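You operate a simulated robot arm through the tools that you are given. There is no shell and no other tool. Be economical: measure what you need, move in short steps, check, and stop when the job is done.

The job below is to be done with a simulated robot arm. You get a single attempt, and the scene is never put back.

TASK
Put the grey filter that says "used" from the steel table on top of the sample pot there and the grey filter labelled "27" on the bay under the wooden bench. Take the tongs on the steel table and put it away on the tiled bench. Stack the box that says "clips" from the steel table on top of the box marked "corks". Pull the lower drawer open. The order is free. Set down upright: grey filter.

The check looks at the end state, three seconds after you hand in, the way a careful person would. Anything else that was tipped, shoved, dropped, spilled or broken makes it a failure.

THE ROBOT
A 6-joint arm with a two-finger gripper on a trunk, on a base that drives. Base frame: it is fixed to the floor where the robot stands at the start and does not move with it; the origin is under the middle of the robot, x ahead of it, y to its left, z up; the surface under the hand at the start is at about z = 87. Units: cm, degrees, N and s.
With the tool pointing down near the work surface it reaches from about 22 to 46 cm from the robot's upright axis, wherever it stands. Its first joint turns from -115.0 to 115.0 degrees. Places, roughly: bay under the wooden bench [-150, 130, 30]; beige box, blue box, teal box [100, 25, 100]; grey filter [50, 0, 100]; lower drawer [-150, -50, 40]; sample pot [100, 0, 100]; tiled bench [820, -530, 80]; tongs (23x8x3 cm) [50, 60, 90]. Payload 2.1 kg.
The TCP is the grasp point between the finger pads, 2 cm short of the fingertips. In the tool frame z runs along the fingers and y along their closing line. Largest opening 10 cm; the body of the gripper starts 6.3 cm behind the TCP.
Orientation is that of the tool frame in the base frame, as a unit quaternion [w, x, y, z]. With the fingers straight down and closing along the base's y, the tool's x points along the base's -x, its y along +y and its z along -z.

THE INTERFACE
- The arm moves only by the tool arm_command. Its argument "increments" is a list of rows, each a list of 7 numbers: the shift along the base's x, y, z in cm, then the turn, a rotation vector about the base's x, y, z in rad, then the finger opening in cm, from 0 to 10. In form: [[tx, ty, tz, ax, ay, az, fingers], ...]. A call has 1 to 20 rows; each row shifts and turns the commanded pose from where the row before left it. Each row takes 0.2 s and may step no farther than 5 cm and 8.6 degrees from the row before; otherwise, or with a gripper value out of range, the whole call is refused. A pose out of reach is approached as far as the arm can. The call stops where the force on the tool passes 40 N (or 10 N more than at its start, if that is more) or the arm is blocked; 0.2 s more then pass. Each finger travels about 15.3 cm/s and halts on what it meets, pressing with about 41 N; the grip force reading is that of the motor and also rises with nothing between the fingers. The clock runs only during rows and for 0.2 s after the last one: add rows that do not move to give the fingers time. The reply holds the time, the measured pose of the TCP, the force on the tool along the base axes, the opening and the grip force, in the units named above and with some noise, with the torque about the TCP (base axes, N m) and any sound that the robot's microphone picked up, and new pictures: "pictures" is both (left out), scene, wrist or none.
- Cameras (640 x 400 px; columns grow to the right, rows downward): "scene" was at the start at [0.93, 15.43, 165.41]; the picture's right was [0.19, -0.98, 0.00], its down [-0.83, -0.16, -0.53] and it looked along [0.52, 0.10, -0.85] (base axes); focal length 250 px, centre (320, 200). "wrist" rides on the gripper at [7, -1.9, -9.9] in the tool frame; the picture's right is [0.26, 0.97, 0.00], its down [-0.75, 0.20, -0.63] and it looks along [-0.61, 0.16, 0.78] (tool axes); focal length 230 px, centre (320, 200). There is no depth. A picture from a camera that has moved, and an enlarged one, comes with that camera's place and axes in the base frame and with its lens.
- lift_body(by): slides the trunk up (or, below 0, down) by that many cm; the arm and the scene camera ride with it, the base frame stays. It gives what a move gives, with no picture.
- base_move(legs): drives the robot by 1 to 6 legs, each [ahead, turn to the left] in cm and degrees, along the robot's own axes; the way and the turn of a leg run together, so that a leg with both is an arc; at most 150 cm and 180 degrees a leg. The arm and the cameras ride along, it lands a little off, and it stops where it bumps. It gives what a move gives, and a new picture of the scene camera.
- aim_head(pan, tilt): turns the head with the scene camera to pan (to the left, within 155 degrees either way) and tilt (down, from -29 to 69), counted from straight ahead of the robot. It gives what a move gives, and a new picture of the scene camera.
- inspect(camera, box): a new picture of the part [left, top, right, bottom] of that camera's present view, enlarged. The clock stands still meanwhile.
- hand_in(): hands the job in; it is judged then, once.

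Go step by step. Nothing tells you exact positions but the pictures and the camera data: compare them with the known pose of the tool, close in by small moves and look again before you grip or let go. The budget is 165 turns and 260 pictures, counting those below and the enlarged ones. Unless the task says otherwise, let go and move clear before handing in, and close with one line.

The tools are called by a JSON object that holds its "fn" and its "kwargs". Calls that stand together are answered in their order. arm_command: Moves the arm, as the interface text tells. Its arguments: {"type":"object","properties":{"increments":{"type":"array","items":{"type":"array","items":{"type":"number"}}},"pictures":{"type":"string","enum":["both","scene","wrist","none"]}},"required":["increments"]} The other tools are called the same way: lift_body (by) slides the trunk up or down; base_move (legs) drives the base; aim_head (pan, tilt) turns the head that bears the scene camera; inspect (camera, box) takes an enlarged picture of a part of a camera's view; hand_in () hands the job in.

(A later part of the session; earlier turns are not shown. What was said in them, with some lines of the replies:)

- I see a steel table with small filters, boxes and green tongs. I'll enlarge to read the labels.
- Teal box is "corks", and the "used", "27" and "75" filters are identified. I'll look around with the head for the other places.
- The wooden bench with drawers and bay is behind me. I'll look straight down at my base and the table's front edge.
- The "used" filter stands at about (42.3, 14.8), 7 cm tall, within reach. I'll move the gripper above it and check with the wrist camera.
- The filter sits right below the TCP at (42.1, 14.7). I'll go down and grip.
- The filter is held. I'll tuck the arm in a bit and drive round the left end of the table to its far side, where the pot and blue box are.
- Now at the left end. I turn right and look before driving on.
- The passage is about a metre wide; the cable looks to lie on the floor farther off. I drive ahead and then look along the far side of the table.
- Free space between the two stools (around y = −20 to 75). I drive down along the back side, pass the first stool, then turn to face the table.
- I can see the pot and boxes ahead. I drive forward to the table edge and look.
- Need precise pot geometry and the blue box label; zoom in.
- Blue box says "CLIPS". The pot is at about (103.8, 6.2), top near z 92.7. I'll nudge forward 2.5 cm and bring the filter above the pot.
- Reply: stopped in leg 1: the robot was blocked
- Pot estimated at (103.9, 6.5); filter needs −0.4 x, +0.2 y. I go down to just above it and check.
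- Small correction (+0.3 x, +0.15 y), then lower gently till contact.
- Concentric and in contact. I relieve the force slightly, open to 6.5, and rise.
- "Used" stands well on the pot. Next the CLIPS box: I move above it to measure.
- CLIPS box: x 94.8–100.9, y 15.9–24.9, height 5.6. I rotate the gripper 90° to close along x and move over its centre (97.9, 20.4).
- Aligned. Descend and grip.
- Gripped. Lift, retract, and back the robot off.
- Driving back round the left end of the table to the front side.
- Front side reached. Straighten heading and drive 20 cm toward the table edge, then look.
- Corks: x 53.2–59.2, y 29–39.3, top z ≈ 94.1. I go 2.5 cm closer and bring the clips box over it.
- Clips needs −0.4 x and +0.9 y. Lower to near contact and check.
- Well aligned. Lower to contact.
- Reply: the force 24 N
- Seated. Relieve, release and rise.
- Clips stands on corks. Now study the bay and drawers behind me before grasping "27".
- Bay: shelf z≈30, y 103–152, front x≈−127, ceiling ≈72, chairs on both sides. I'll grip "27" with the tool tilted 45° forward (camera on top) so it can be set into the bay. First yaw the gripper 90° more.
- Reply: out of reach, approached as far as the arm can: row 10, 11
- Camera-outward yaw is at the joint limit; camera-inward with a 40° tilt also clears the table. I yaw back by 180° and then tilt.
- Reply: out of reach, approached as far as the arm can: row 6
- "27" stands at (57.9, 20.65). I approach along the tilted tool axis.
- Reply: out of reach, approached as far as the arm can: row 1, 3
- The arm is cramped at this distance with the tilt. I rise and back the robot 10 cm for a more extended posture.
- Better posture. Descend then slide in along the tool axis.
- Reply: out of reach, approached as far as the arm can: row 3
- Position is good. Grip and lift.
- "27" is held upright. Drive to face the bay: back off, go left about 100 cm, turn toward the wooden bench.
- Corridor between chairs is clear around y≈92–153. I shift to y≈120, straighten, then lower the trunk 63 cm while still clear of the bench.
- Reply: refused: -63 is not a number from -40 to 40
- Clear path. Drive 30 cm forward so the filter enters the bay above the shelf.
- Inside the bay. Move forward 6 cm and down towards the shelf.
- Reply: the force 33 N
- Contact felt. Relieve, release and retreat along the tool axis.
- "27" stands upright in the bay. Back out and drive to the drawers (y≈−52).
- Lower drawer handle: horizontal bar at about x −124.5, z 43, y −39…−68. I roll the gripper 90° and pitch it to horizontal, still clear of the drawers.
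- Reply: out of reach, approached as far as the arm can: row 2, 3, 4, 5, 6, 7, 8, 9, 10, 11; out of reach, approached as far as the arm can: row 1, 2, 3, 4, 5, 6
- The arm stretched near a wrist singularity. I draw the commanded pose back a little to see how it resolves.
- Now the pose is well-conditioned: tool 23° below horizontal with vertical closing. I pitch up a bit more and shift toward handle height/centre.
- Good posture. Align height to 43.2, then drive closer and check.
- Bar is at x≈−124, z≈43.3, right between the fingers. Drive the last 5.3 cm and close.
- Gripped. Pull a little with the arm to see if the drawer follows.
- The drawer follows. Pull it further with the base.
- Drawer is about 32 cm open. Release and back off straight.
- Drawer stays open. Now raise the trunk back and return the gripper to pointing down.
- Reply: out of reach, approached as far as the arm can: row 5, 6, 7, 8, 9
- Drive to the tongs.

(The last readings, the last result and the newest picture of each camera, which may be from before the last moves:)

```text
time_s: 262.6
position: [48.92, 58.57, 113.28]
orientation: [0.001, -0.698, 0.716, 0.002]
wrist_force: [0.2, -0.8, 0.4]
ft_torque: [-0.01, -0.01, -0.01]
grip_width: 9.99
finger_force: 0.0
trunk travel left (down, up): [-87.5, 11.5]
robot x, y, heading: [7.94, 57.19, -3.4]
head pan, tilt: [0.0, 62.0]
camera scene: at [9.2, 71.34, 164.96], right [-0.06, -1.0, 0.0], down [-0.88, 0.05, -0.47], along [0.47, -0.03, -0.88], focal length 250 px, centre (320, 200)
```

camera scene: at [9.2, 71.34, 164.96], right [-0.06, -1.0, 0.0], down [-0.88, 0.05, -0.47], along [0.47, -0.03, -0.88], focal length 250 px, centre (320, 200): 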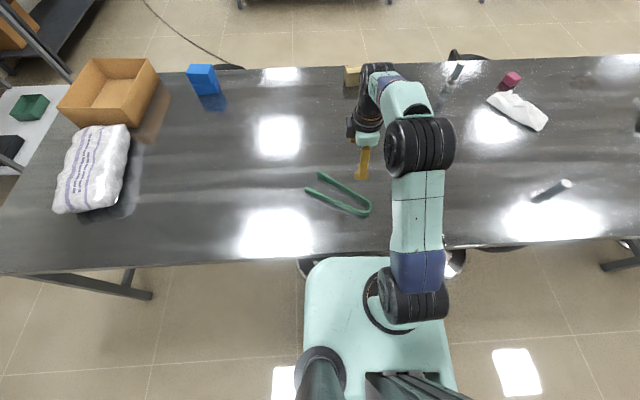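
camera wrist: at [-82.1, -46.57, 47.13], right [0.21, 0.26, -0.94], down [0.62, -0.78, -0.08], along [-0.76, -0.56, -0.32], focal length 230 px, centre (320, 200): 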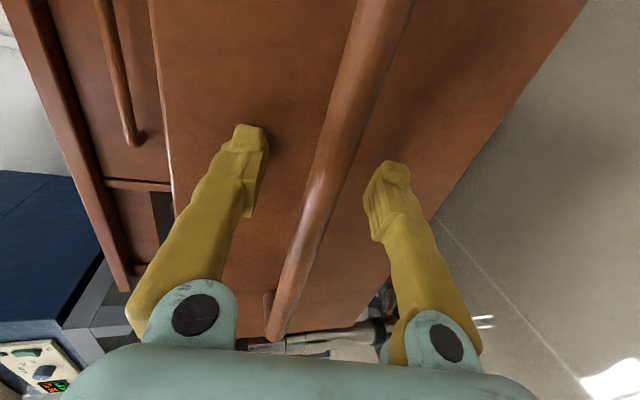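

{"fn": "inspect", "kwargs": {"camera": "scene", "box": [290, 150, 390, 230]}}

{"fn": "inspect", "kwargs": {"camera": "wrist", "box": [0, 0, 640, 400]}}

```text
5.00 times, centred on (340, 190) of scene
camera zoom: at [9.2, 71.34, 164.96], right [-0.06, -1.0, 0.0], down [-0.88, 0.05, -0.47], along [0.47, -0.03, -0.88], focal length 1250 px, centre (220, 250)
```

zoom: 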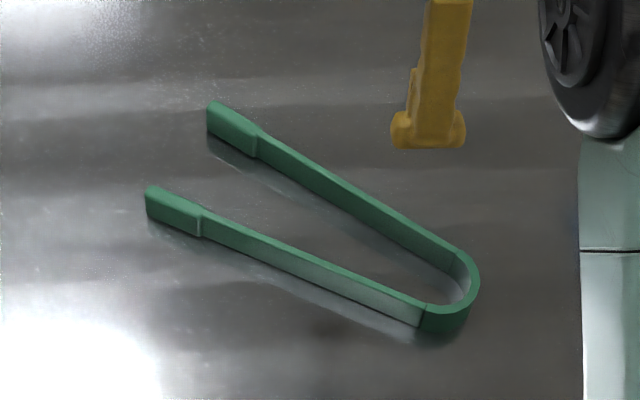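

```text
1.00 times, centred on (320, 200) of wrist (not enlarged: the box is as wide or as high as the picture)
camera zoom: at [50.75, 51.61, 123.12], right [-0.97, -0.23, 0.0], down [-0.18, 0.75, 0.63], along [-0.15, 0.62, -0.77], focal length 230 px, centre (320, 200)
```

zoom: 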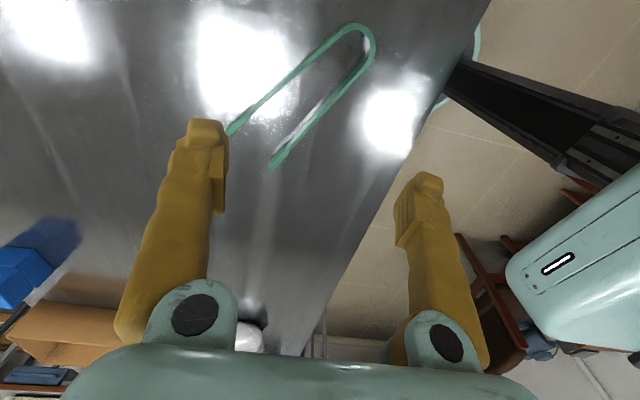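

Tongs lie with their bend at (44.5, 53), tips near (58, 71). I align the closing line across both arms at about (50, 60.5).

{"fn": "arm_command", "kwargs": {"increments": [[0.2, 0.4, -2, 0, 0, -0.13, 10], [0.2, 0.4, -2, 0, 0, -0.13, 10], [0.2, 0.4, -2, 0, 0, -0.13, 10], [0.2, 0.4, -2, 0, 0, -0.13, 10], [0.3, 0.3, -2, 0, 0, -0.126, 10], [0, 0, -2, 0, 0, 0, 10], [0, 0, 0, 0, 0, 0, 10]]}}

{"fn": "inspect", "kwargs": {"camera": "scene", "box": [290, 140, 410, 220]}}

```text
time_s: 264.2
position: [49.97, 60.66, 101.18]
orientation: [0.002, -0.436, 0.9, 0.001]
wrist_force: [-0.1, -0.2, 0.1]
ft_torque: [-0.02, -0.02, 0.06]
grip_width: 10.01
finger_force: 0.1
trunk travel left (down, up): [-87.5, 11.5]
robot x, y, heading: [7.61, 57.29, -3.3]
head pan, tilt: [0.0, 62.0]
camera scene: at [9.15, 71.34, 164.95], right [-0.06, -1.0, 0.0], down [-0.88, 0.05, -0.47], along [0.47, -0.03, -0.88], focal length 250 px, centre (320, 200)
camera wrist: at [47.2, 54.07, 111.08], right [-0.92, 0.4, 0.0], down [0.31, 0.71, 0.63], along [0.25, 0.58, -0.77], focal length 230 px, centre (320, 200)
```

scene: 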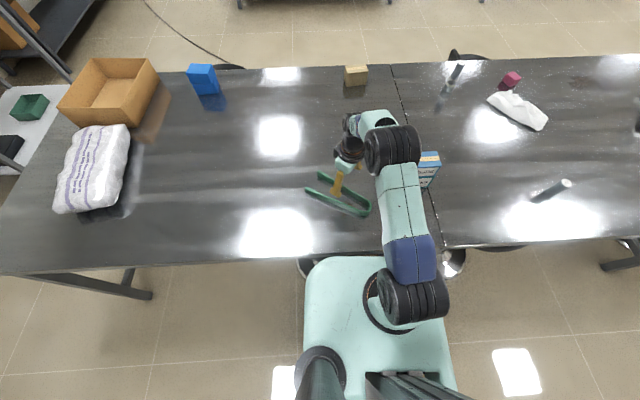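
wrist: 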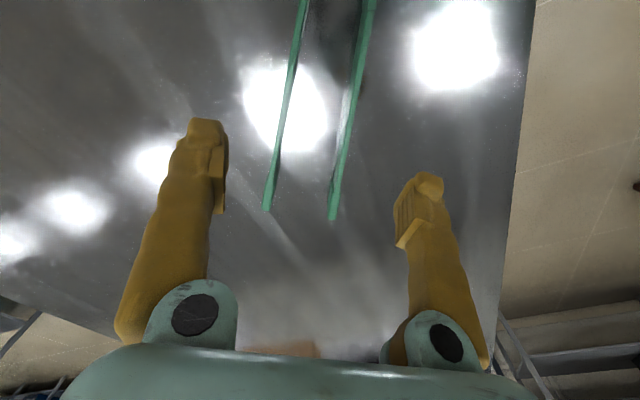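

```text
5.00 times, centred on (350, 180) of scene
camera zoom: at [9.15, 71.34, 164.95], right [-0.06, -1.0, 0.0], down [-0.88, 0.05, -0.47], along [0.47, -0.03, -0.88], focal length 1250 px, centre (170, 300)
```

zoom: 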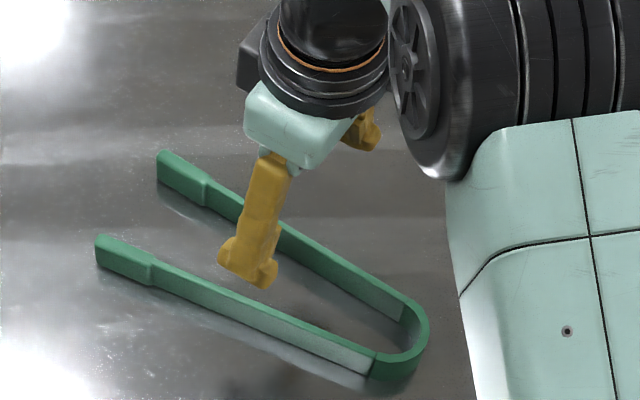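

Symmetric between the fingers. Descend and close.

{"fn": "arm_command", "kwargs": {"increments": [[0, 0, -4, 0, 0, 0, 10], [0, 0, -4, 0, 0, 0, 10], [0, 0, -2.5, 0, 0, 0, 10], [0, 0, -1.1, 0, 0, 0, 10], [0, 0, 0, 0, 0, 0, 10]]}}

```text
time_s: 265.4
position: [49.97, 60.54, 89.63]
orientation: [0.002, -0.435, 0.9, 0.002]
wrist_force: [0.0, -0.7, 0.6]
ft_torque: [0.0, 0.03, 0.0]
grip_width: 10.0
finger_force: 0.1
trunk travel left (down, up): [-87.5, 11.5]
robot x, y, heading: [7.54, 57.44, -3.5]
head pan, tilt: [0.0, 62.0]
camera scene: at [9.16, 71.34, 164.95], right [-0.06, -1.0, 0.0], down [-0.88, 0.05, -0.47], along [0.47, -0.03, -0.88], focal length 250 px, centre (320, 200)
camera wrist: at [47.21, 54.02, 99.51], right [-0.92, 0.4, 0.0], down [0.31, 0.71, 0.63], along [0.25, 0.58, -0.77], focal length 230 px, centre (320, 200)
```

scene: 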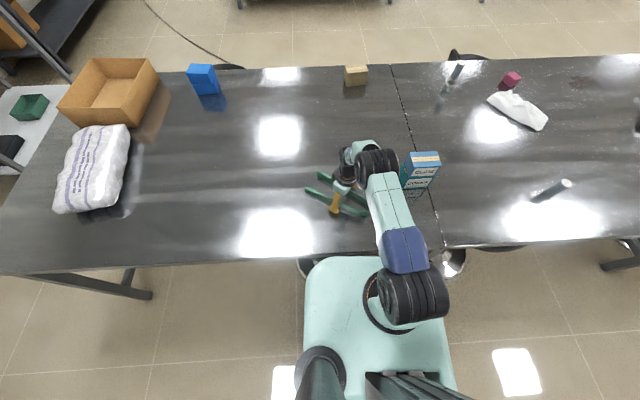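
wrist: 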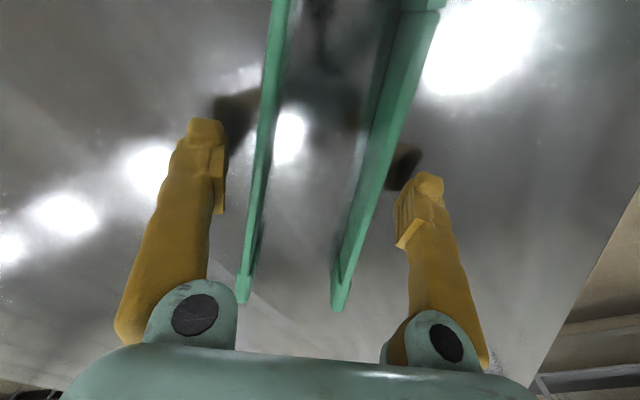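

{"fn": "arm_command", "kwargs": {"increments": [[0, 0, 0, 0, 0, 0, 8.5], [0, 0, 0, 0, 0, 0, 7.5], [0, 0, 0, 0, 0, 0, 6.5], [0, 0, 0, 0, 0, 0, 5.5], [0, 0, 0, 0, 0, 0, 4], [0, 0, 0, 0, 0, 0, 4]]}}

```text
time_s: 266.8
position: [50.04, 60.73, 89.49]
orientation: [0.001, -0.436, 0.9, 0.002]
wrist_force: [-0.2, -0.2, -0.5]
ft_torque: [-0.02, 0.03, -0.01]
grip_width: 4.97
finger_force: 41.3
trunk travel left (down, up): [-87.5, 11.5]
robot x, y, heading: [7.8, 57.26, -3.3]
head pan, tilt: [0.0, 62.0]
camera scene: at [9.2, 71.35, 164.95], right [-0.06, -1.0, 0.0], down [-0.88, 0.05, -0.47], along [0.47, -0.03, -0.88], focal length 250 px, centre (320, 200)
camera wrist: at [47.23, 54.03, 99.52], right [-0.92, 0.4, 0.0], down [0.31, 0.71, 0.63], along [0.25, 0.58, -0.77], focal length 230 px, centre (320, 200)
```

scene: 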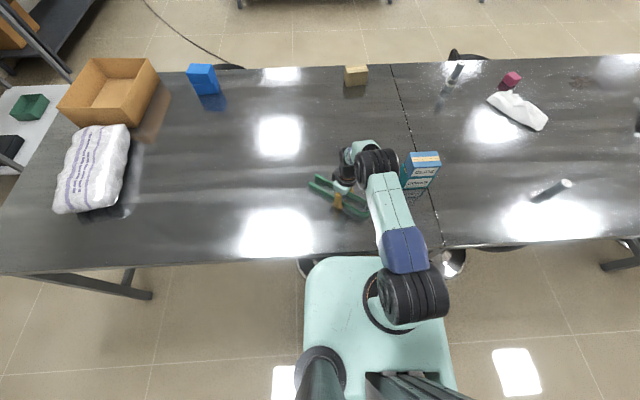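
wrist: 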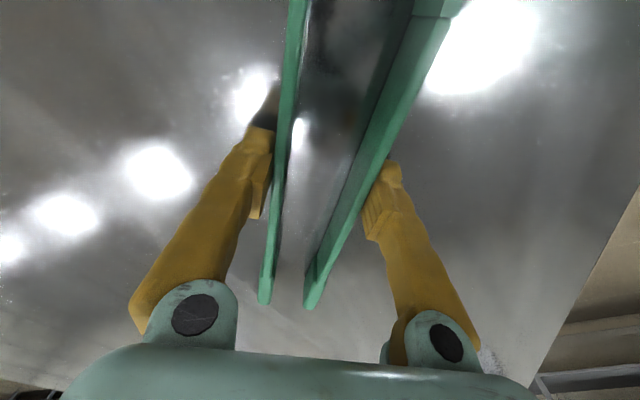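

Gripped. Lift and retract.

{"fn": "arm_command", "kwargs": {"increments": [[0, 0, 2, 0, 0, 0, 4], [0, 0, 4, 0, 0, 0, 4], [0, 0, 5, 0, 0, 0, 4], [0, 0, 5, 0, 0, 0, 4], [-1, 0, 5, 0, 0, 0, 4], [-3, 0, 4, 0, 0, 0, 4], [-3, 0, 3, 0, 0, 0, 4], [0, 0, 0, 0, 0, 0, 4]]}}

```text
refused: row 5 steps farther than a row can; nothing moved
```

{"fn": "arm_command", "kwargs": {"increments": [[0, 0, 2, 0, 0, 0, 4], [0, 0, 4, 0, 0, 0, 4], [0, 0, 4.5, 0, 0, 0, 4], [0, 0, 4.5, 0, 0, 0, 4], [-1, 0, 4.5, 0, 0, 0, 4], [-3, 0, 3.5, 0, 0, 0, 4], [-3, 0, 3.5, 0, 0, 0, 4], [0, 0, 0, 0, 0, 0, 4]]}}

```text
time_s: 268.6
position: [43.0, 60.34, 115.98]
orientation: [0.001, -0.436, 0.9, 0.002]
wrist_force: [0.0, 0.2, -1.3]
ft_torque: [-0.05, 0.04, -0.02]
grip_width: 4.93
finger_force: 40.6
trunk travel left (down, up): [-87.5, 11.5]
robot x, y, heading: [8.08, 57.35, -3.3]
head pan, tilt: [0.0, 62.0]
camera scene: at [9.32, 71.35, 164.95], right [-0.06, -1.0, 0.0], down [-0.88, 0.05, -0.47], along [0.47, -0.03, -0.88], focal length 250 px, centre (320, 200)
camera wrist: at [40.19, 53.71, 125.9], right [-0.92, 0.4, 0.0], down [0.31, 0.71, 0.63], along [0.25, 0.58, -0.77], focal length 230 px, centre (320, 200)
```

scene: 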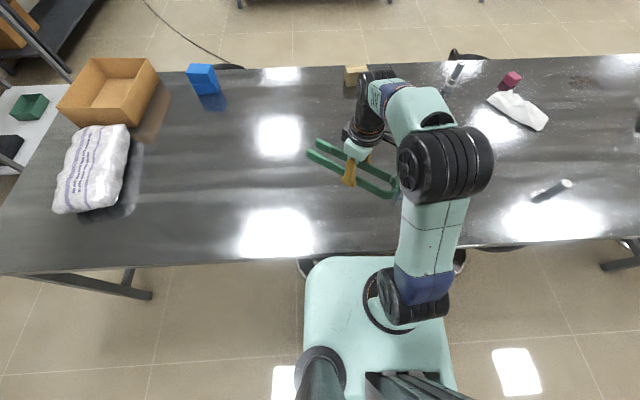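
wrist: 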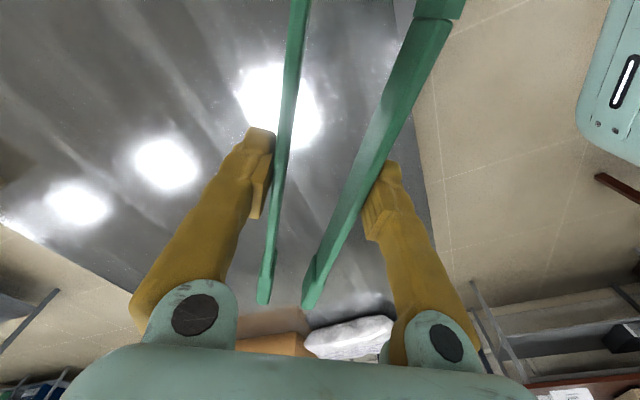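

Tongs held. Now find the tiled bench (≈[820, −530]); look in its direction.

{"fn": "aim_head", "kwargs": {"pan": -32, "tilt": 8}}

{"fn": "inspect", "kwargs": {"camera": "scene", "box": [160, 120, 480, 320]}}

{"fn": "aim_head", "kwargs": {"pan": -90, "tilt": 20}}

```text
time_s: 269.9
position: [42.93, 60.3, 116.07]
orientation: [0.001, -0.436, 0.9, 0.002]
wrist_force: [-0.6, -0.7, -2.1]
ft_torque: [-0.04, 0.0, 0.02]
grip_width: 4.95
finger_force: 40.8
trunk travel left (down, up): [-87.5, 11.5]
robot x, y, heading: [7.9, 57.38, -3.2]
head pan, tilt: [-32.0, 8.0]
camera scene: at [10.35, 66.36, 172.94], right [-0.58, -0.81, 0.0], down [-0.11, 0.08, -0.99], along [0.81, -0.57, -0.14], focal length 250 px, centre (320, 200)
```

scene: 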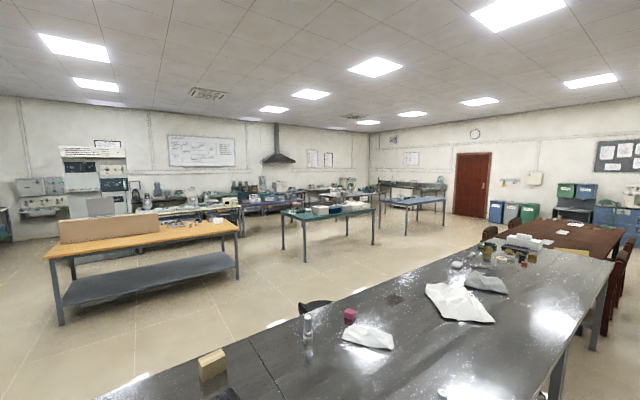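

```text
2.00 times, centred on (320, 220) of scene
camera zoom: at [10.35, 66.36, 172.94], right [-0.58, -0.81, 0.0], down [-0.11, 0.08, -0.99], along [0.81, -0.57, -0.14], focal length 500 px, centre (320, 160)
```

zoom: 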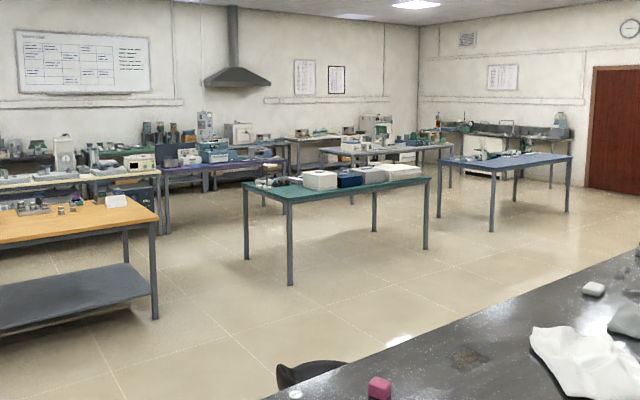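

```text
time_s: 271.1
position: [42.89, 60.34, 115.99]
orientation: [0.002, -0.435, 0.9, 0.002]
wrist_force: [0.0, 0.3, -1.7]
ft_torque: [-0.04, 0.05, 0.01]
grip_width: 4.97
finger_force: 40.8
trunk travel left (down, up): [-87.5, 11.5]
robot x, y, heading: [7.94, 57.17, -3.6]
head pan, tilt: [-90.0, 20.0]
camera scene: at [2.22, 62.44, 171.0], right [-1.0, 0.06, 0.0], down [0.02, 0.34, -0.94], along [-0.06, -0.94, -0.34], focal length 250 px, centre (320, 200)
```

scene: 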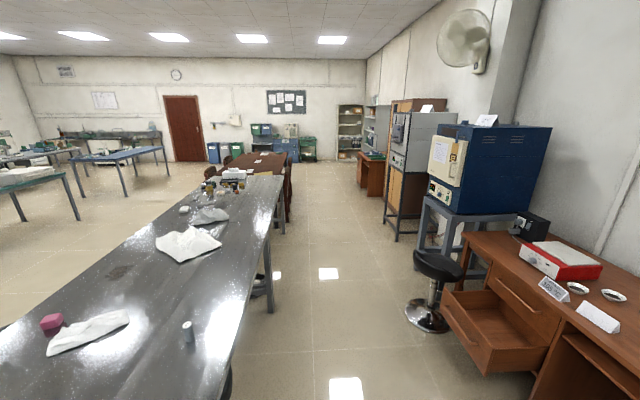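

The right-hand aisle (x≈−40) is clear and avoids the floor cable. I back off, turn right and drive along it, checking on the way.

{"fn": "base_move", "kwargs": {"legs": [[-48, 0], [0, -86.5], [150, 0], [150, 0]]}}

{"fn": "aim_head", "kwargs": {"pan": 0, "tilt": 18}}

{"fn": "aim_head", "kwargs": {"pan": 45, "tilt": 15}}

```text
time_s: 291.8
position: [-29.57, -275.85, 116.01]
orientation: [0.002, 0.292, 0.957, 0.001]
wrist_force: [0.2, -0.3, -2.4]
ft_torque: [0.01, 0.05, 0.0]
grip_width: 4.94
finger_force: 40.9
trunk travel left (down, up): [-87.5, 11.5]
robot x, y, heading: [-35.38, -241.05, -88.9]
head pan, tilt: [-90.0, 20.0]
camera scene: at [-30.67, -234.79, 171.0], right [-0.02, 1.0, 0.0], down [0.34, 0.01, -0.94], along [-0.94, -0.02, -0.34], focal length 250 px, centre (320, 200)
```

scene: 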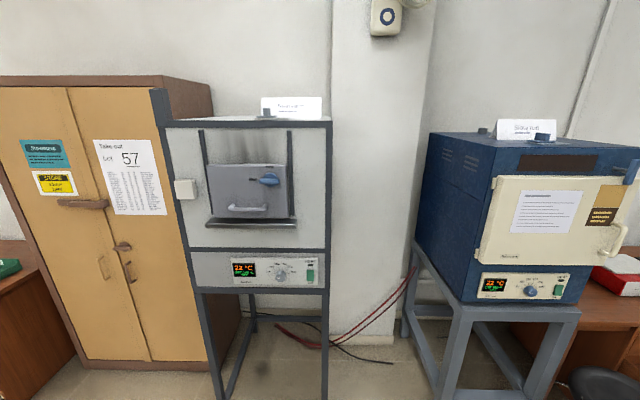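

```text
time_s: 293.4
position: [-29.56, -275.78, 116.04]
orientation: [0.003, 0.291, 0.957, 0.0]
wrist_force: [0.1, 0.2, -1.0]
ft_torque: [0.03, 0.03, 0.0]
grip_width: 4.93
finger_force: 41.4
trunk travel left (down, up): [-87.5, 11.5]
robot x, y, heading: [-35.36, -240.92, -89.1]
head pan, tilt: [0.0, 18.0]
camera scene: at [-21.19, -243.99, 171.32], right [-1.0, -0.02, 0.0], down [-0.01, 0.31, -0.95], along [0.02, -0.95, -0.31], focal length 250 px, centre (320, 200)
```

scene: 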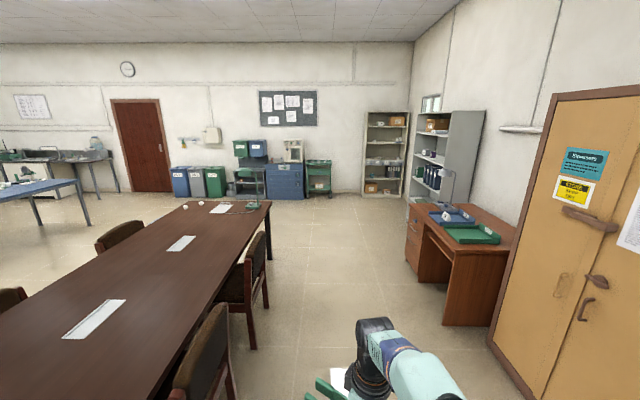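

```text
time_s: 294.6
position: [-29.65, -275.88, 115.9]
orientation: [0.002, 0.291, 0.957, 0.001]
wrist_force: [0.6, -0.2, -1.4]
ft_torque: [0.04, 0.04, 0.0]
grip_width: 4.93
finger_force: 41.1
trunk travel left (down, up): [-87.5, 11.5]
robot x, y, heading: [-35.32, -240.99, -88.9]
head pan, tilt: [45.0, 15.0]
camera scene: at [-14.63, -241.15, 171.81], right [-0.69, -0.72, 0.0], down [-0.19, 0.18, -0.97], along [0.7, -0.67, -0.26], focal length 250 px, centre (320, 200)
```

scene: 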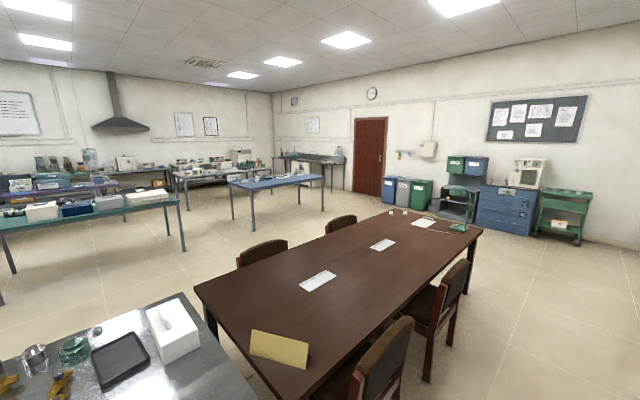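

Aisle clear. Continue to y≈−690 and turn toward +x.

{"fn": "base_move", "kwargs": {"legs": [[150, 0], [150, 0], [148, 0], [0, 89]]}}

{"fn": "aim_head", "kwargs": {"pan": 5, "tilt": 14}}

{"fn": "inspect", "kwargs": {"camera": "scene", "box": [160, 120, 480, 320]}}

```text
time_s: 319.9
position: [-6.75, -687.93, 115.96]
orientation: [0.001, -0.454, 0.891, 0.002]
wrist_force: [0.5, -0.1, -2.0]
ft_torque: [-0.04, -0.02, 0.02]
grip_width: 4.92
finger_force: 41.3
trunk travel left (down, up): [-87.5, 11.5]
robot x, y, heading: [-42.08, -692.28, -0.9]
head pan, tilt: [45.0, 15.0]
camera scene: at [-40.48, -671.7, 171.81], right [0.69, -0.72, 0.0], down [-0.19, -0.18, -0.97], along [0.7, 0.67, -0.26], focal length 250 px, centre (320, 200)
```

scene: 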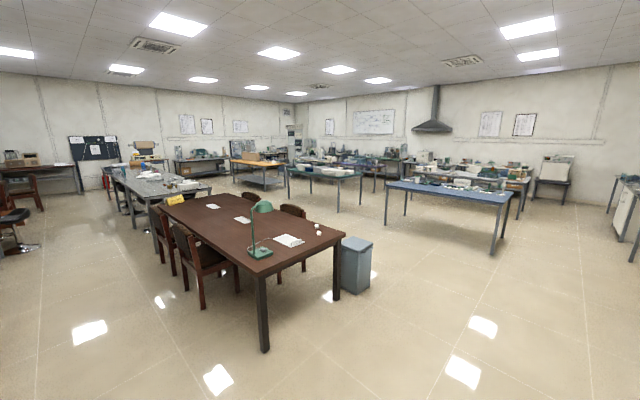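

```text
time_s: 321.0
position: [-6.66, -688.13, 115.93]
orientation: [0.002, -0.455, 0.89, 0.001]
wrist_force: [0.2, -0.2, -1.5]
ft_torque: [-0.02, 0.04, 0.0]
grip_width: 4.93
finger_force: 41.0
trunk travel left (down, up): [-87.5, 11.5]
robot x, y, heading: [-41.29, -692.67, -1.3]
head pan, tilt: [5.0, 14.0]
camera scene: at [-37.91, -677.52, 171.97], right [0.07, -1.0, 0.0], down [-0.24, -0.02, -0.97], along [0.97, 0.07, -0.24], focal length 250 px, centre (320, 200)
```

scene: 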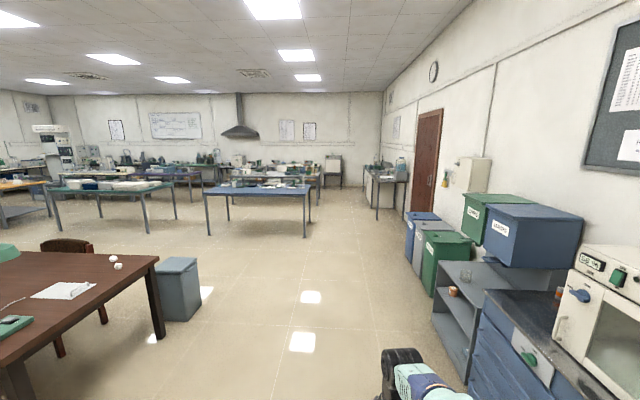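

```text
2.00 times, centred on (320, 220) of scene
camera zoom: at [-37.91, -677.52, 171.97], right [0.07, -1.0, 0.0], down [-0.24, -0.02, -0.97], along [0.97, 0.07, -0.24], focal length 500 px, centre (320, 160)
```

zoom: 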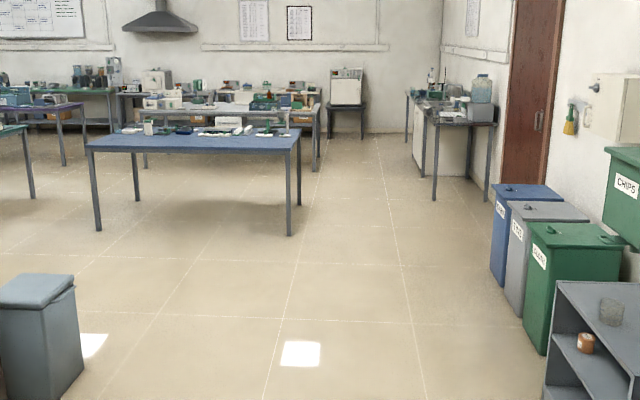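

The tiled bench is the one along the far wall; a corridor at y≈−690 leads there. Drive 590 cm.

{"fn": "base_move", "kwargs": {"legs": [[0, 1.6], [150, 0], [150, 0], [150, 0], [145, 0]]}}

{"fn": "aim_head", "kwargs": {"pan": 45, "tilt": 22}}

```text
time_s: 349.5
position: [583.52, -691.63, 116.08]
orientation: [0.001, -0.453, 0.892, 0.002]
wrist_force: [0.1, 0.1, -1.6]
ft_torque: [-0.02, -0.01, -0.03]
grip_width: 4.94
finger_force: 41.1
trunk travel left (down, up): [-87.5, 11.5]
robot x, y, heading: [548.58, -695.96, -1.1]
head pan, tilt: [5.0, 14.0]
camera scene: at [552.34, -681.21, 171.98], right [0.07, -1.0, 0.0], down [-0.24, -0.02, -0.97], along [0.97, 0.06, -0.24], focal length 250 px, centre (320, 200)
```

scene: 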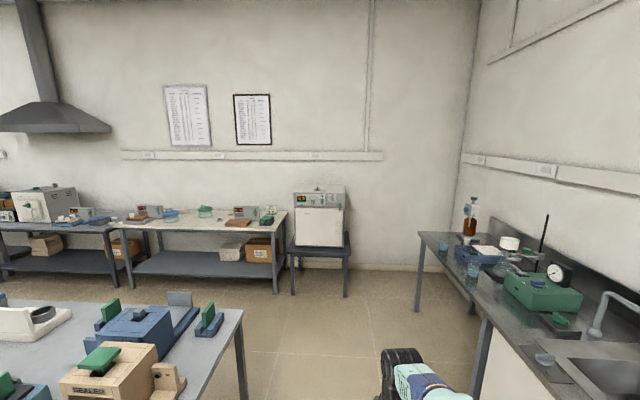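

```text
time_s: 350.5
position: [583.55, -691.63, 115.88]
orientation: [0.001, -0.453, 0.892, 0.002]
wrist_force: [0.3, -0.1, -1.0]
ft_torque: [0.02, 0.02, -0.01]
grip_width: 4.94
finger_force: 41.0
trunk travel left (down, up): [-87.5, 11.5]
robot x, y, heading: [548.38, -695.89, -1.1]
head pan, tilt: [45.0, 22.0]
camera scene: at [549.76, -675.42, 170.67], right [0.69, -0.72, 0.0], down [-0.27, -0.26, -0.93], along [0.67, 0.64, -0.37], focal length 250 px, centre (320, 200)
```

scene: 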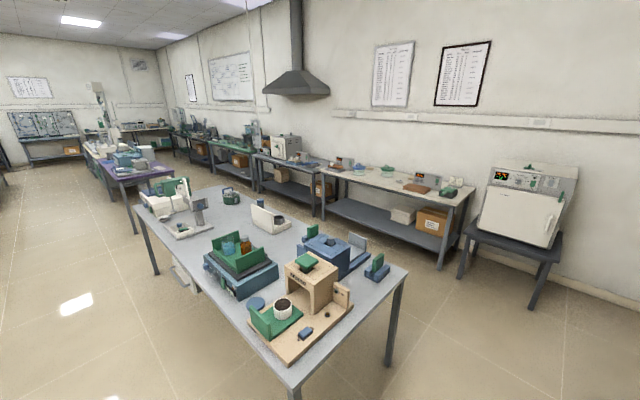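

Tiled bench: x 783–857, y −632…−465. I drive into the aisle before it and face it.

{"fn": "base_move", "kwargs": {"legs": [[0, 1.1], [150, 0], [26, 0], [0, 90], [125, 0], [0, -90]]}}

{"fn": "aim_head", "kwargs": {"pan": 0, "tilt": 45}}

```text
time_s: 373.3
position: [759.03, -564.43, 116.03]
orientation: [0.001, -0.46, 0.888, 0.001]
wrist_force: [-0.4, 1.3, -0.7]
ft_torque: [-0.05, -0.01, -0.02]
grip_width: 4.94
finger_force: 41.0
trunk travel left (down, up): [-87.5, 11.5]
robot x, y, heading: [724.27, -569.55, -0.5]
head pan, tilt: [45.0, 22.0]
camera scene: at [724.9, -548.64, 170.67], right [0.7, -0.71, 0.0], down [-0.27, -0.26, -0.93], along [0.66, 0.65, -0.37], focal length 250 px, centre (320, 200)
```

scene: 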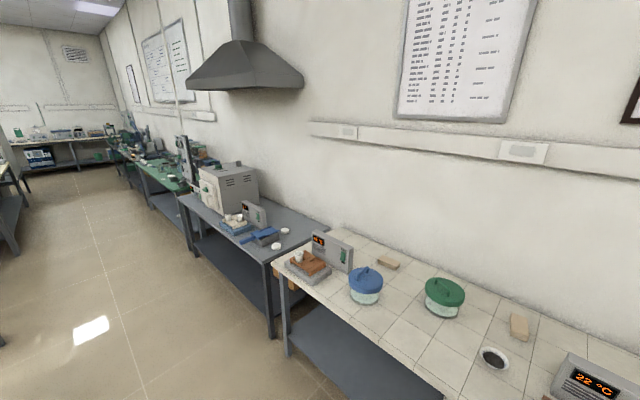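

```text
time_s: 374.4
position: [758.97, -564.35, 116.05]
orientation: [0.002, -0.46, 0.888, 0.002]
wrist_force: [0.2, -0.1, -1.1]
ft_torque: [-0.05, 0.03, -0.03]
grip_width: 4.94
finger_force: 41.0
trunk travel left (down, up): [-87.5, 11.5]
robot x, y, heading: [723.9, -569.1, -0.2]
head pan, tilt: [0.0, 45.0]
camera scene: at [726.44, -555.2, 167.13], right [0.0, -1.0, 0.0], down [-0.71, 0.0, -0.71], along [0.71, 0.0, -0.71], focal length 250 px, centre (320, 200)
```

scene: 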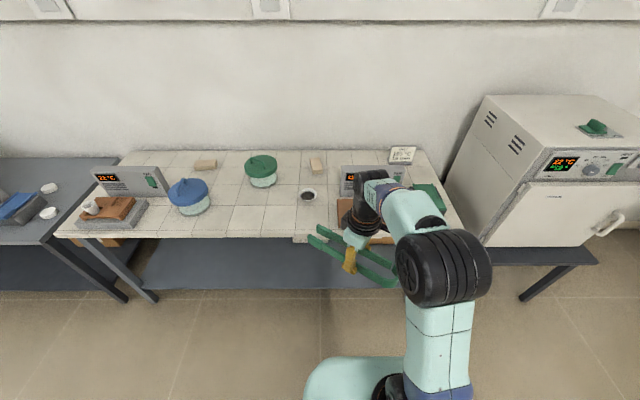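

Tiled top with a free area around (802, −526). I shift the robot 38 cm left, then face the bench and close in.

{"fn": "base_move", "kwargs": {"legs": [[0, 90], [37, 0], [0, -90], [26, 0]]}}

{"fn": "aim_head", "kwargs": {"pan": 0, "tilt": 60}}

```text
time_s: 385.8
position: [786.01, -528.42, 115.96]
orientation: [0.002, -0.453, 0.891, 0.002]
wrist_force: [1.4, -0.6, -1.1]
ft_torque: [0.0, 0.01, -0.01]
grip_width: 4.9
finger_force: 41.0
trunk travel left (down, up): [-87.5, 11.5]
robot x, y, heading: [751.15, -532.79, -1.3]
head pan, tilt: [0.0, 45.0]
camera scene: at [753.46, -518.85, 167.14], right [-0.02, -1.0, 0.0], down [-0.71, 0.02, -0.71], along [0.71, -0.02, -0.71], focal length 250 px, centre (320, 200)
```

scene: 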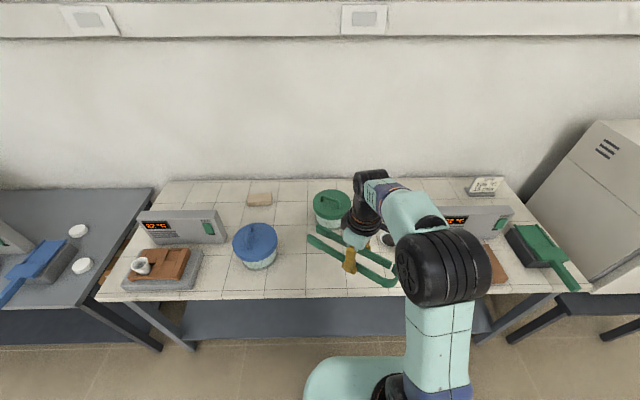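

```text
time_s: 386.6
position: [786.13, -528.54, 115.91]
orientation: [0.001, -0.453, 0.891, 0.002]
wrist_force: [-0.7, 0.5, -1.3]
ft_torque: [-0.06, 0.02, -0.02]
grip_width: 4.92
finger_force: 41.1
trunk travel left (down, up): [-87.5, 11.5]
robot x, y, heading: [750.83, -532.74, -1.3]
head pan, tilt: [0.0, 60.0]
camera scene: at [752.28, -518.81, 165.18], right [-0.02, -1.0, 0.0], down [-0.87, 0.02, -0.5], along [0.5, -0.01, -0.87], focal length 250 px, centre (320, 200)
```

scene: 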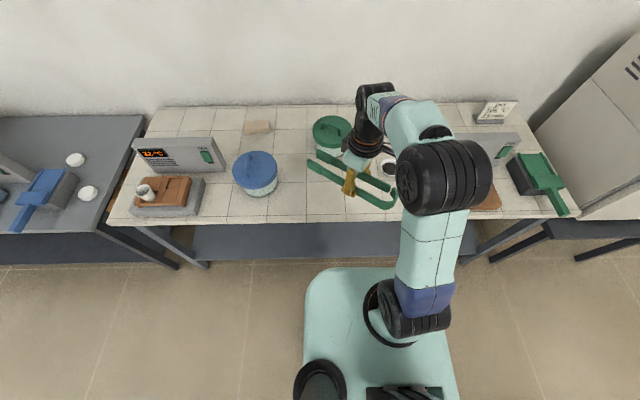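

{"fn": "base_move", "kwargs": {"legs": [[11, 1.3]]}}

{"fn": "arm_command", "kwargs": {"increments": [[2, 0.6, -3, 0, 0, 0, 4], [2, 0.6, -3, 0, 0, 0, 4], [2, 0.6, -3, 0, 0, 0, 4], [0, 0, -4, 0, 0, 0, 4], [0, 0, 0, 0, 0, 0, 4]]}}

{"fn": "inspect", "kwargs": {"camera": "scene", "box": [220, 110, 440, 270]}}

```text
time_s: 387.8
position: [795.65, -527.93, 116.51]
orientation: [0.007, -0.463, 0.886, -0.001]
wrist_force: [-0.3, 0.8, -0.1]
ft_torque: [-0.04, 0.03, 0.0]
grip_width: 4.93
finger_force: 41.1
trunk travel left (down, up): [-87.5, 11.5]
robot x, y, heading: [762.14, -532.87, -0.2]
head pan, tilt: [0.0, 60.0]
camera scene: at [761.44, -518.94, 165.2], right [0.0, -1.0, 0.0], down [-0.86, 0.0, -0.51], along [0.51, 0.0, -0.86], focal length 250 px, centre (320, 200)
```

scene: 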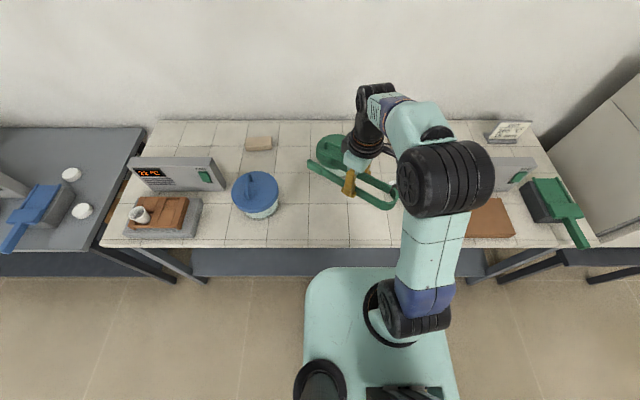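

```text
time_s: 389.0
position: [802.47, -525.98, 103.12]
orientation: [0.004, -0.464, 0.886, 0.0]
wrist_force: [-0.6, -0.4, -0.3]
ft_torque: [-0.06, -0.01, -0.02]
grip_width: 4.96
finger_force: 41.8
trunk travel left (down, up): [-87.5, 11.5]
robot x, y, heading: [761.98, -532.9, -0.0]
head pan, tilt: [0.0, 60.0]
camera scene: at [762.77, -518.94, 165.18], right [0.0, -1.0, 0.0], down [-0.87, 0.0, -0.5], along [0.5, 0.0, -0.87], focal length 250 px, centre (320, 200)
camera wrist: at [800.07, -532.83, 113.08], right [-0.94, 0.34, 0.0], down [0.26, 0.73, 0.63], along [0.22, 0.6, -0.77], focal length 230 px, centre (320, 200)
```

scene: 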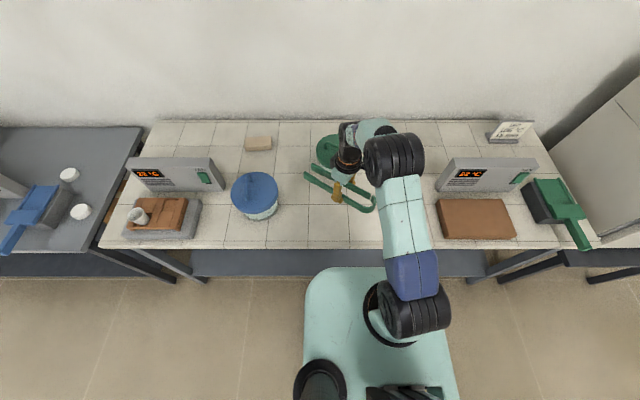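
wrist: 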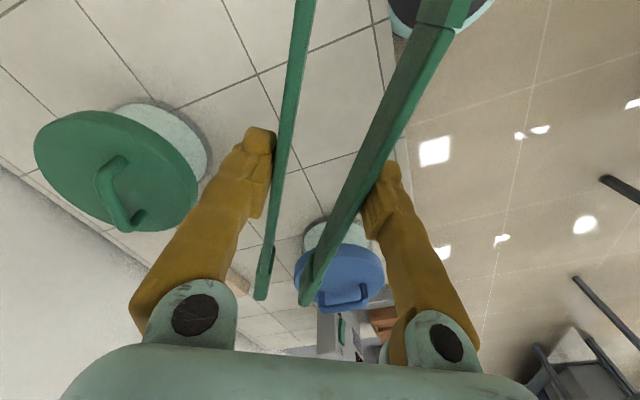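

```text
2.50 times, centred on (330, 190) of scene
camera zoom: at [762.77, -518.94, 165.18], right [0.0, -1.0, 0.0], down [-0.87, 0.0, -0.5], along [0.5, 0.0, -0.87], focal length 625 px, centre (295, 225)
```

zoom: 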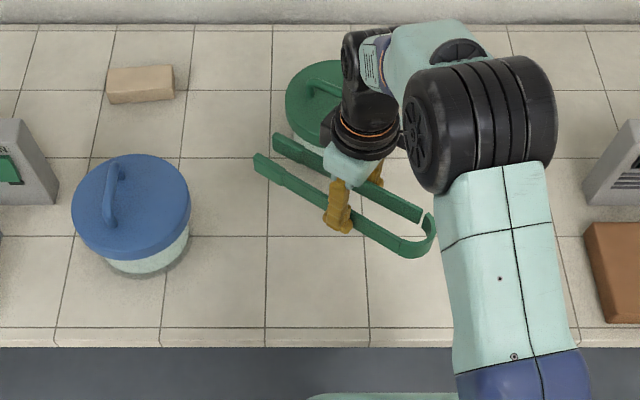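

I rotate the tongs to lie more parallel to the bench, shift 2 cm inward, and lower to z≈88.

{"fn": "arm_command", "kwargs": {"increments": [[0.5, -0.1, 0, 0, 0, 0.11, 4], [0.5, -0.1, 0, 0, 0, 0.11, 4], [0.5, -0.1, 0, 0, 0, 0.11, 4], [0.5, -0.2, 0, 0, 0, 0.11, 4], [0, 0, -4, 0, 0, 0, 4], [0, 0, -4, 0, 0, 0, 4], [0, 0, -4, 0, 0, 0, 4], [0, 0, -3, 0, 0, 0, 4], [0, 0, 0, 0, 0, 0, 4]]}}

{"fn": "inspect", "kwargs": {"camera": "scene", "box": [220, 110, 440, 270]}}

```text
time_s: 391.0
position: [804.79, -526.66, 88.02]
orientation: [0.002, -0.646, 0.764, 0.003]
wrist_force: [0.2, 0.0, -1.0]
ft_torque: [-0.07, 0.04, 0.01]
grip_width: 4.94
finger_force: 40.7
trunk travel left (down, up): [-87.5, 11.5]
robot x, y, heading: [762.16, -533.05, -0.1]
head pan, tilt: [0.0, 60.0]
camera scene: at [762.95, -518.92, 165.18], right [0.0, -1.0, 0.0], down [-0.87, 0.0, -0.5], along [0.5, 0.0, -0.87], focal length 250 px, centre (320, 200)
camera wrist: at [805.55, -533.77, 97.92], right [-1.0, -0.09, 0.0], down [-0.07, 0.77, 0.63], along [-0.06, 0.63, -0.77], focal length 230 px, centre (320, 200)
```

scene: 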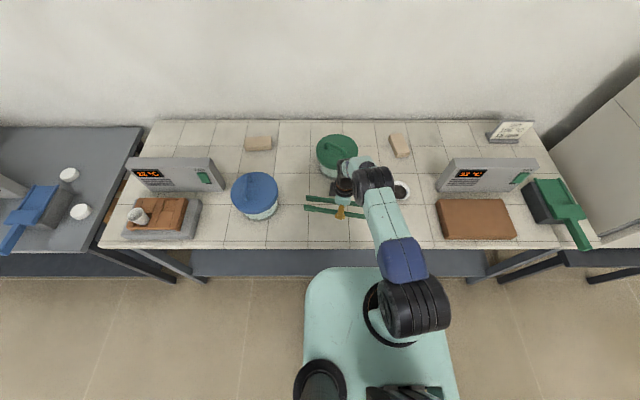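
wrist: 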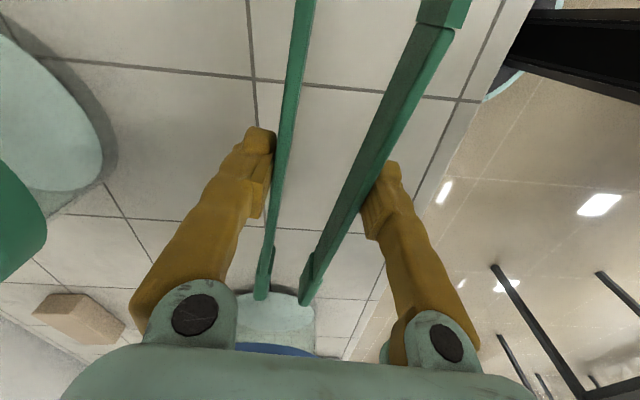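

```text
2.50 times, centred on (330, 190) of scene
camera zoom: at [762.95, -518.92, 165.18], right [0.0, -1.0, 0.0], down [-0.87, 0.0, -0.5], along [0.5, 0.0, -0.87], focal length 625 px, centre (295, 225)
```

zoom: 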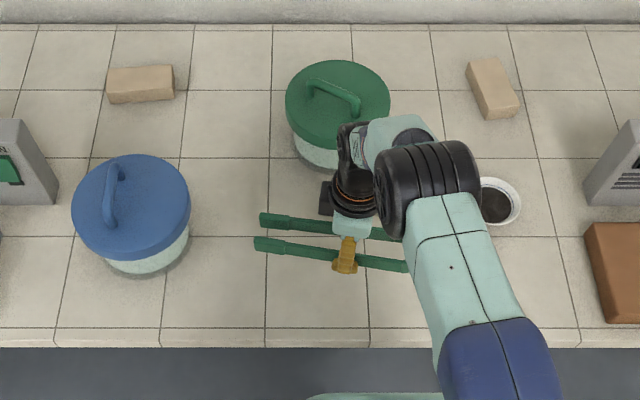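

Clear of the dishes. Lower toward the surface with small steps.

{"fn": "arm_command", "kwargs": {"increments": [[0, 0, -2, 0, 0, 0, 4], [0, 0, -1, 0, 0, 0, 4], [0, 0, -1, 0, 0, 0, 4], [0, 0, -0.7, 0, 0, 0, 4], [0, 0, 0, 0, 0, 0, 4]], "pictures": "none"}}

{"fn": "inspect", "kwargs": {"camera": "wrist", "box": [180, 60, 460, 320]}}

```text
time_s: 392.2
position: [804.78, -526.51, 83.41]
orientation: [0.003, -0.645, 0.764, 0.003]
wrist_force: [-0.3, 0.1, -1.2]
ft_torque: [-0.05, -0.01, 0.01]
grip_width: 4.93
finger_force: 40.7
trunk travel left (down, up): [-87.5, 11.5]
robot x, y, heading: [762.36, -532.58, -0.0]
head pan, tilt: [0.0, 60.0]
```

```text
1.54 times, centred on (320, 190) of wrist
camera zoom: at [805.54, -533.69, 93.36], right [-1.0, -0.09, 0.0], down [-0.07, 0.77, 0.63], along [-0.06, 0.63, -0.77], focal length 354 px, centre (320, 215)
```

zoom: 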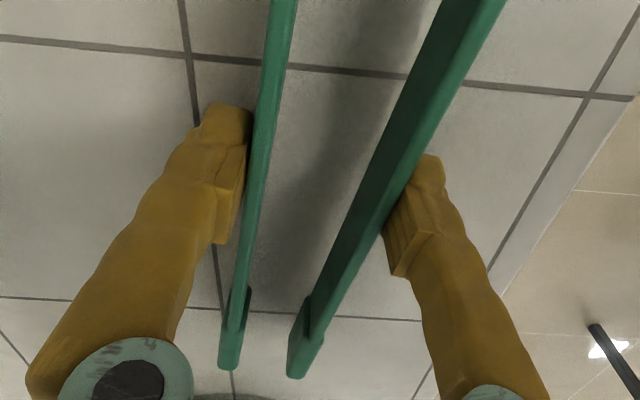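

{"fn": "arm_command", "kwargs": {"increments": [[0, 0, -0.5, 0, 0, 0, 4], [0, 0, -0.4, 0, 0, 0, 4], [0, 0, -0.4, 0, 0, 0, 4], [0, 0, 0, 0, 0, 0, 4]], "pictures": "none"}}

```text
time_s: 393.2
position: [804.73, -526.52, 82.42]
orientation: [0.007, -0.645, 0.764, -0.001]
wrist_force: [6.8, 1.4, 35.6]
ft_torque: [-0.08, -0.11, -0.01]
grip_width: 4.97
finger_force: 40.8
trunk travel left (down, up): [-87.5, 11.5]
robot x, y, heading: [762.03, -533.3, -0.1]
head pan, tilt: [0.0, 60.0]
```

Contact with the tiles. Relieve, open gradually and rise.

{"fn": "arm_command", "kwargs": {"increments": [[0, 0, 0.45, 0, 0, 0, 4], [0, 0, 0, 0, 0, 0, 5.5], [0, 0, 0, 0, 0, 0, 7], [0, 0, 0, 0, 0, 0, 8.5], [0, 0, 0, 0, 0, 0, 9.5], [0, 0, 0, 0, 0, 0, 9.5], [0, 0, 3, 0, 0, 0, 9.5], [0, 0, 4, 0, 0, 0, 9.5], [0, 0, 4.5, 0, 0, 0, 9.5], [0, 0, 4.5, 0, 0, 0, 9.5], [-3, 0, 3.5, 0, 0, 0, 9.5], [-3, 0, 3.5, 0, 0, 0, 9.5]]}}

{"fn": "inspect", "kwargs": {"camera": "scene", "box": [220, 110, 440, 270]}}

```text
time_s: 395.8
position: [798.63, -526.57, 105.94]
orientation: [0.003, -0.645, 0.764, 0.001]
wrist_force: [1.0, -1.1, 0.5]
ft_torque: [-0.01, 0.0, 0.0]
grip_width: 9.5
finger_force: 0.1
trunk travel left (down, up): [-87.5, 11.5]
robot x, y, heading: [762.53, -533.44, 0.1]
head pan, tilt: [0.0, 60.0]
camera scene: at [762.66, -518.94, 165.18], right [0.0, -1.0, 0.0], down [-0.87, 0.0, -0.5], along [0.5, 0.0, -0.87], focal length 250 px, centre (320, 200)
camera wrist: at [799.25, -533.75, 115.84], right [-1.0, -0.09, 0.0], down [-0.07, 0.77, 0.63], along [-0.06, 0.63, -0.77], focal length 230 px, centre (320, 200)
```

scene: 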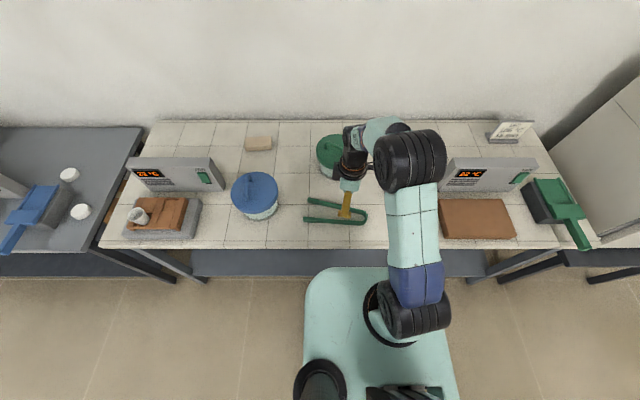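
wrist: 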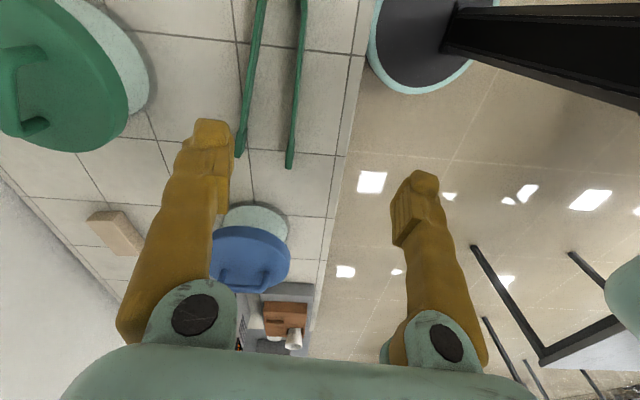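

```text
2.50 times, centred on (330, 190) of scene
camera zoom: at [762.66, -518.94, 165.18], right [0.0, -1.0, 0.0], down [-0.87, 0.0, -0.5], along [0.5, 0.0, -0.87], focal length 625 px, centre (295, 225)
```

zoom: 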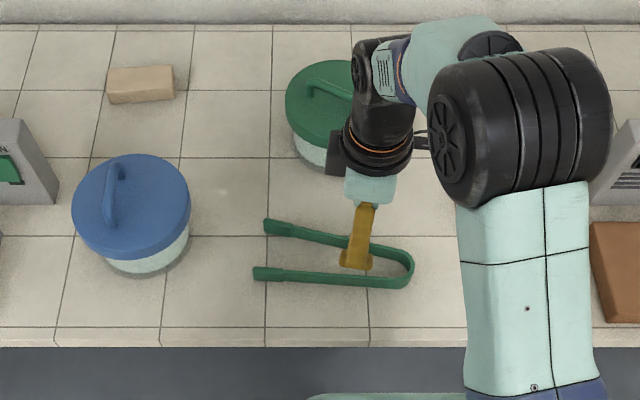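

The tongs lie flat on the tiled bench and the gripper is clear. The other four jobs were all seen in place earlier, so I'm handing in.

{"fn": "hand_in", "kwargs": {}}

```text
The job is handed in.
```

All five parts are done and handed in: "used" is on the sample pot, "27" is upright in the bay, "clips" is on "corks", the lower drawer is open about 32 cm, and the tongs are on the tiled bench.
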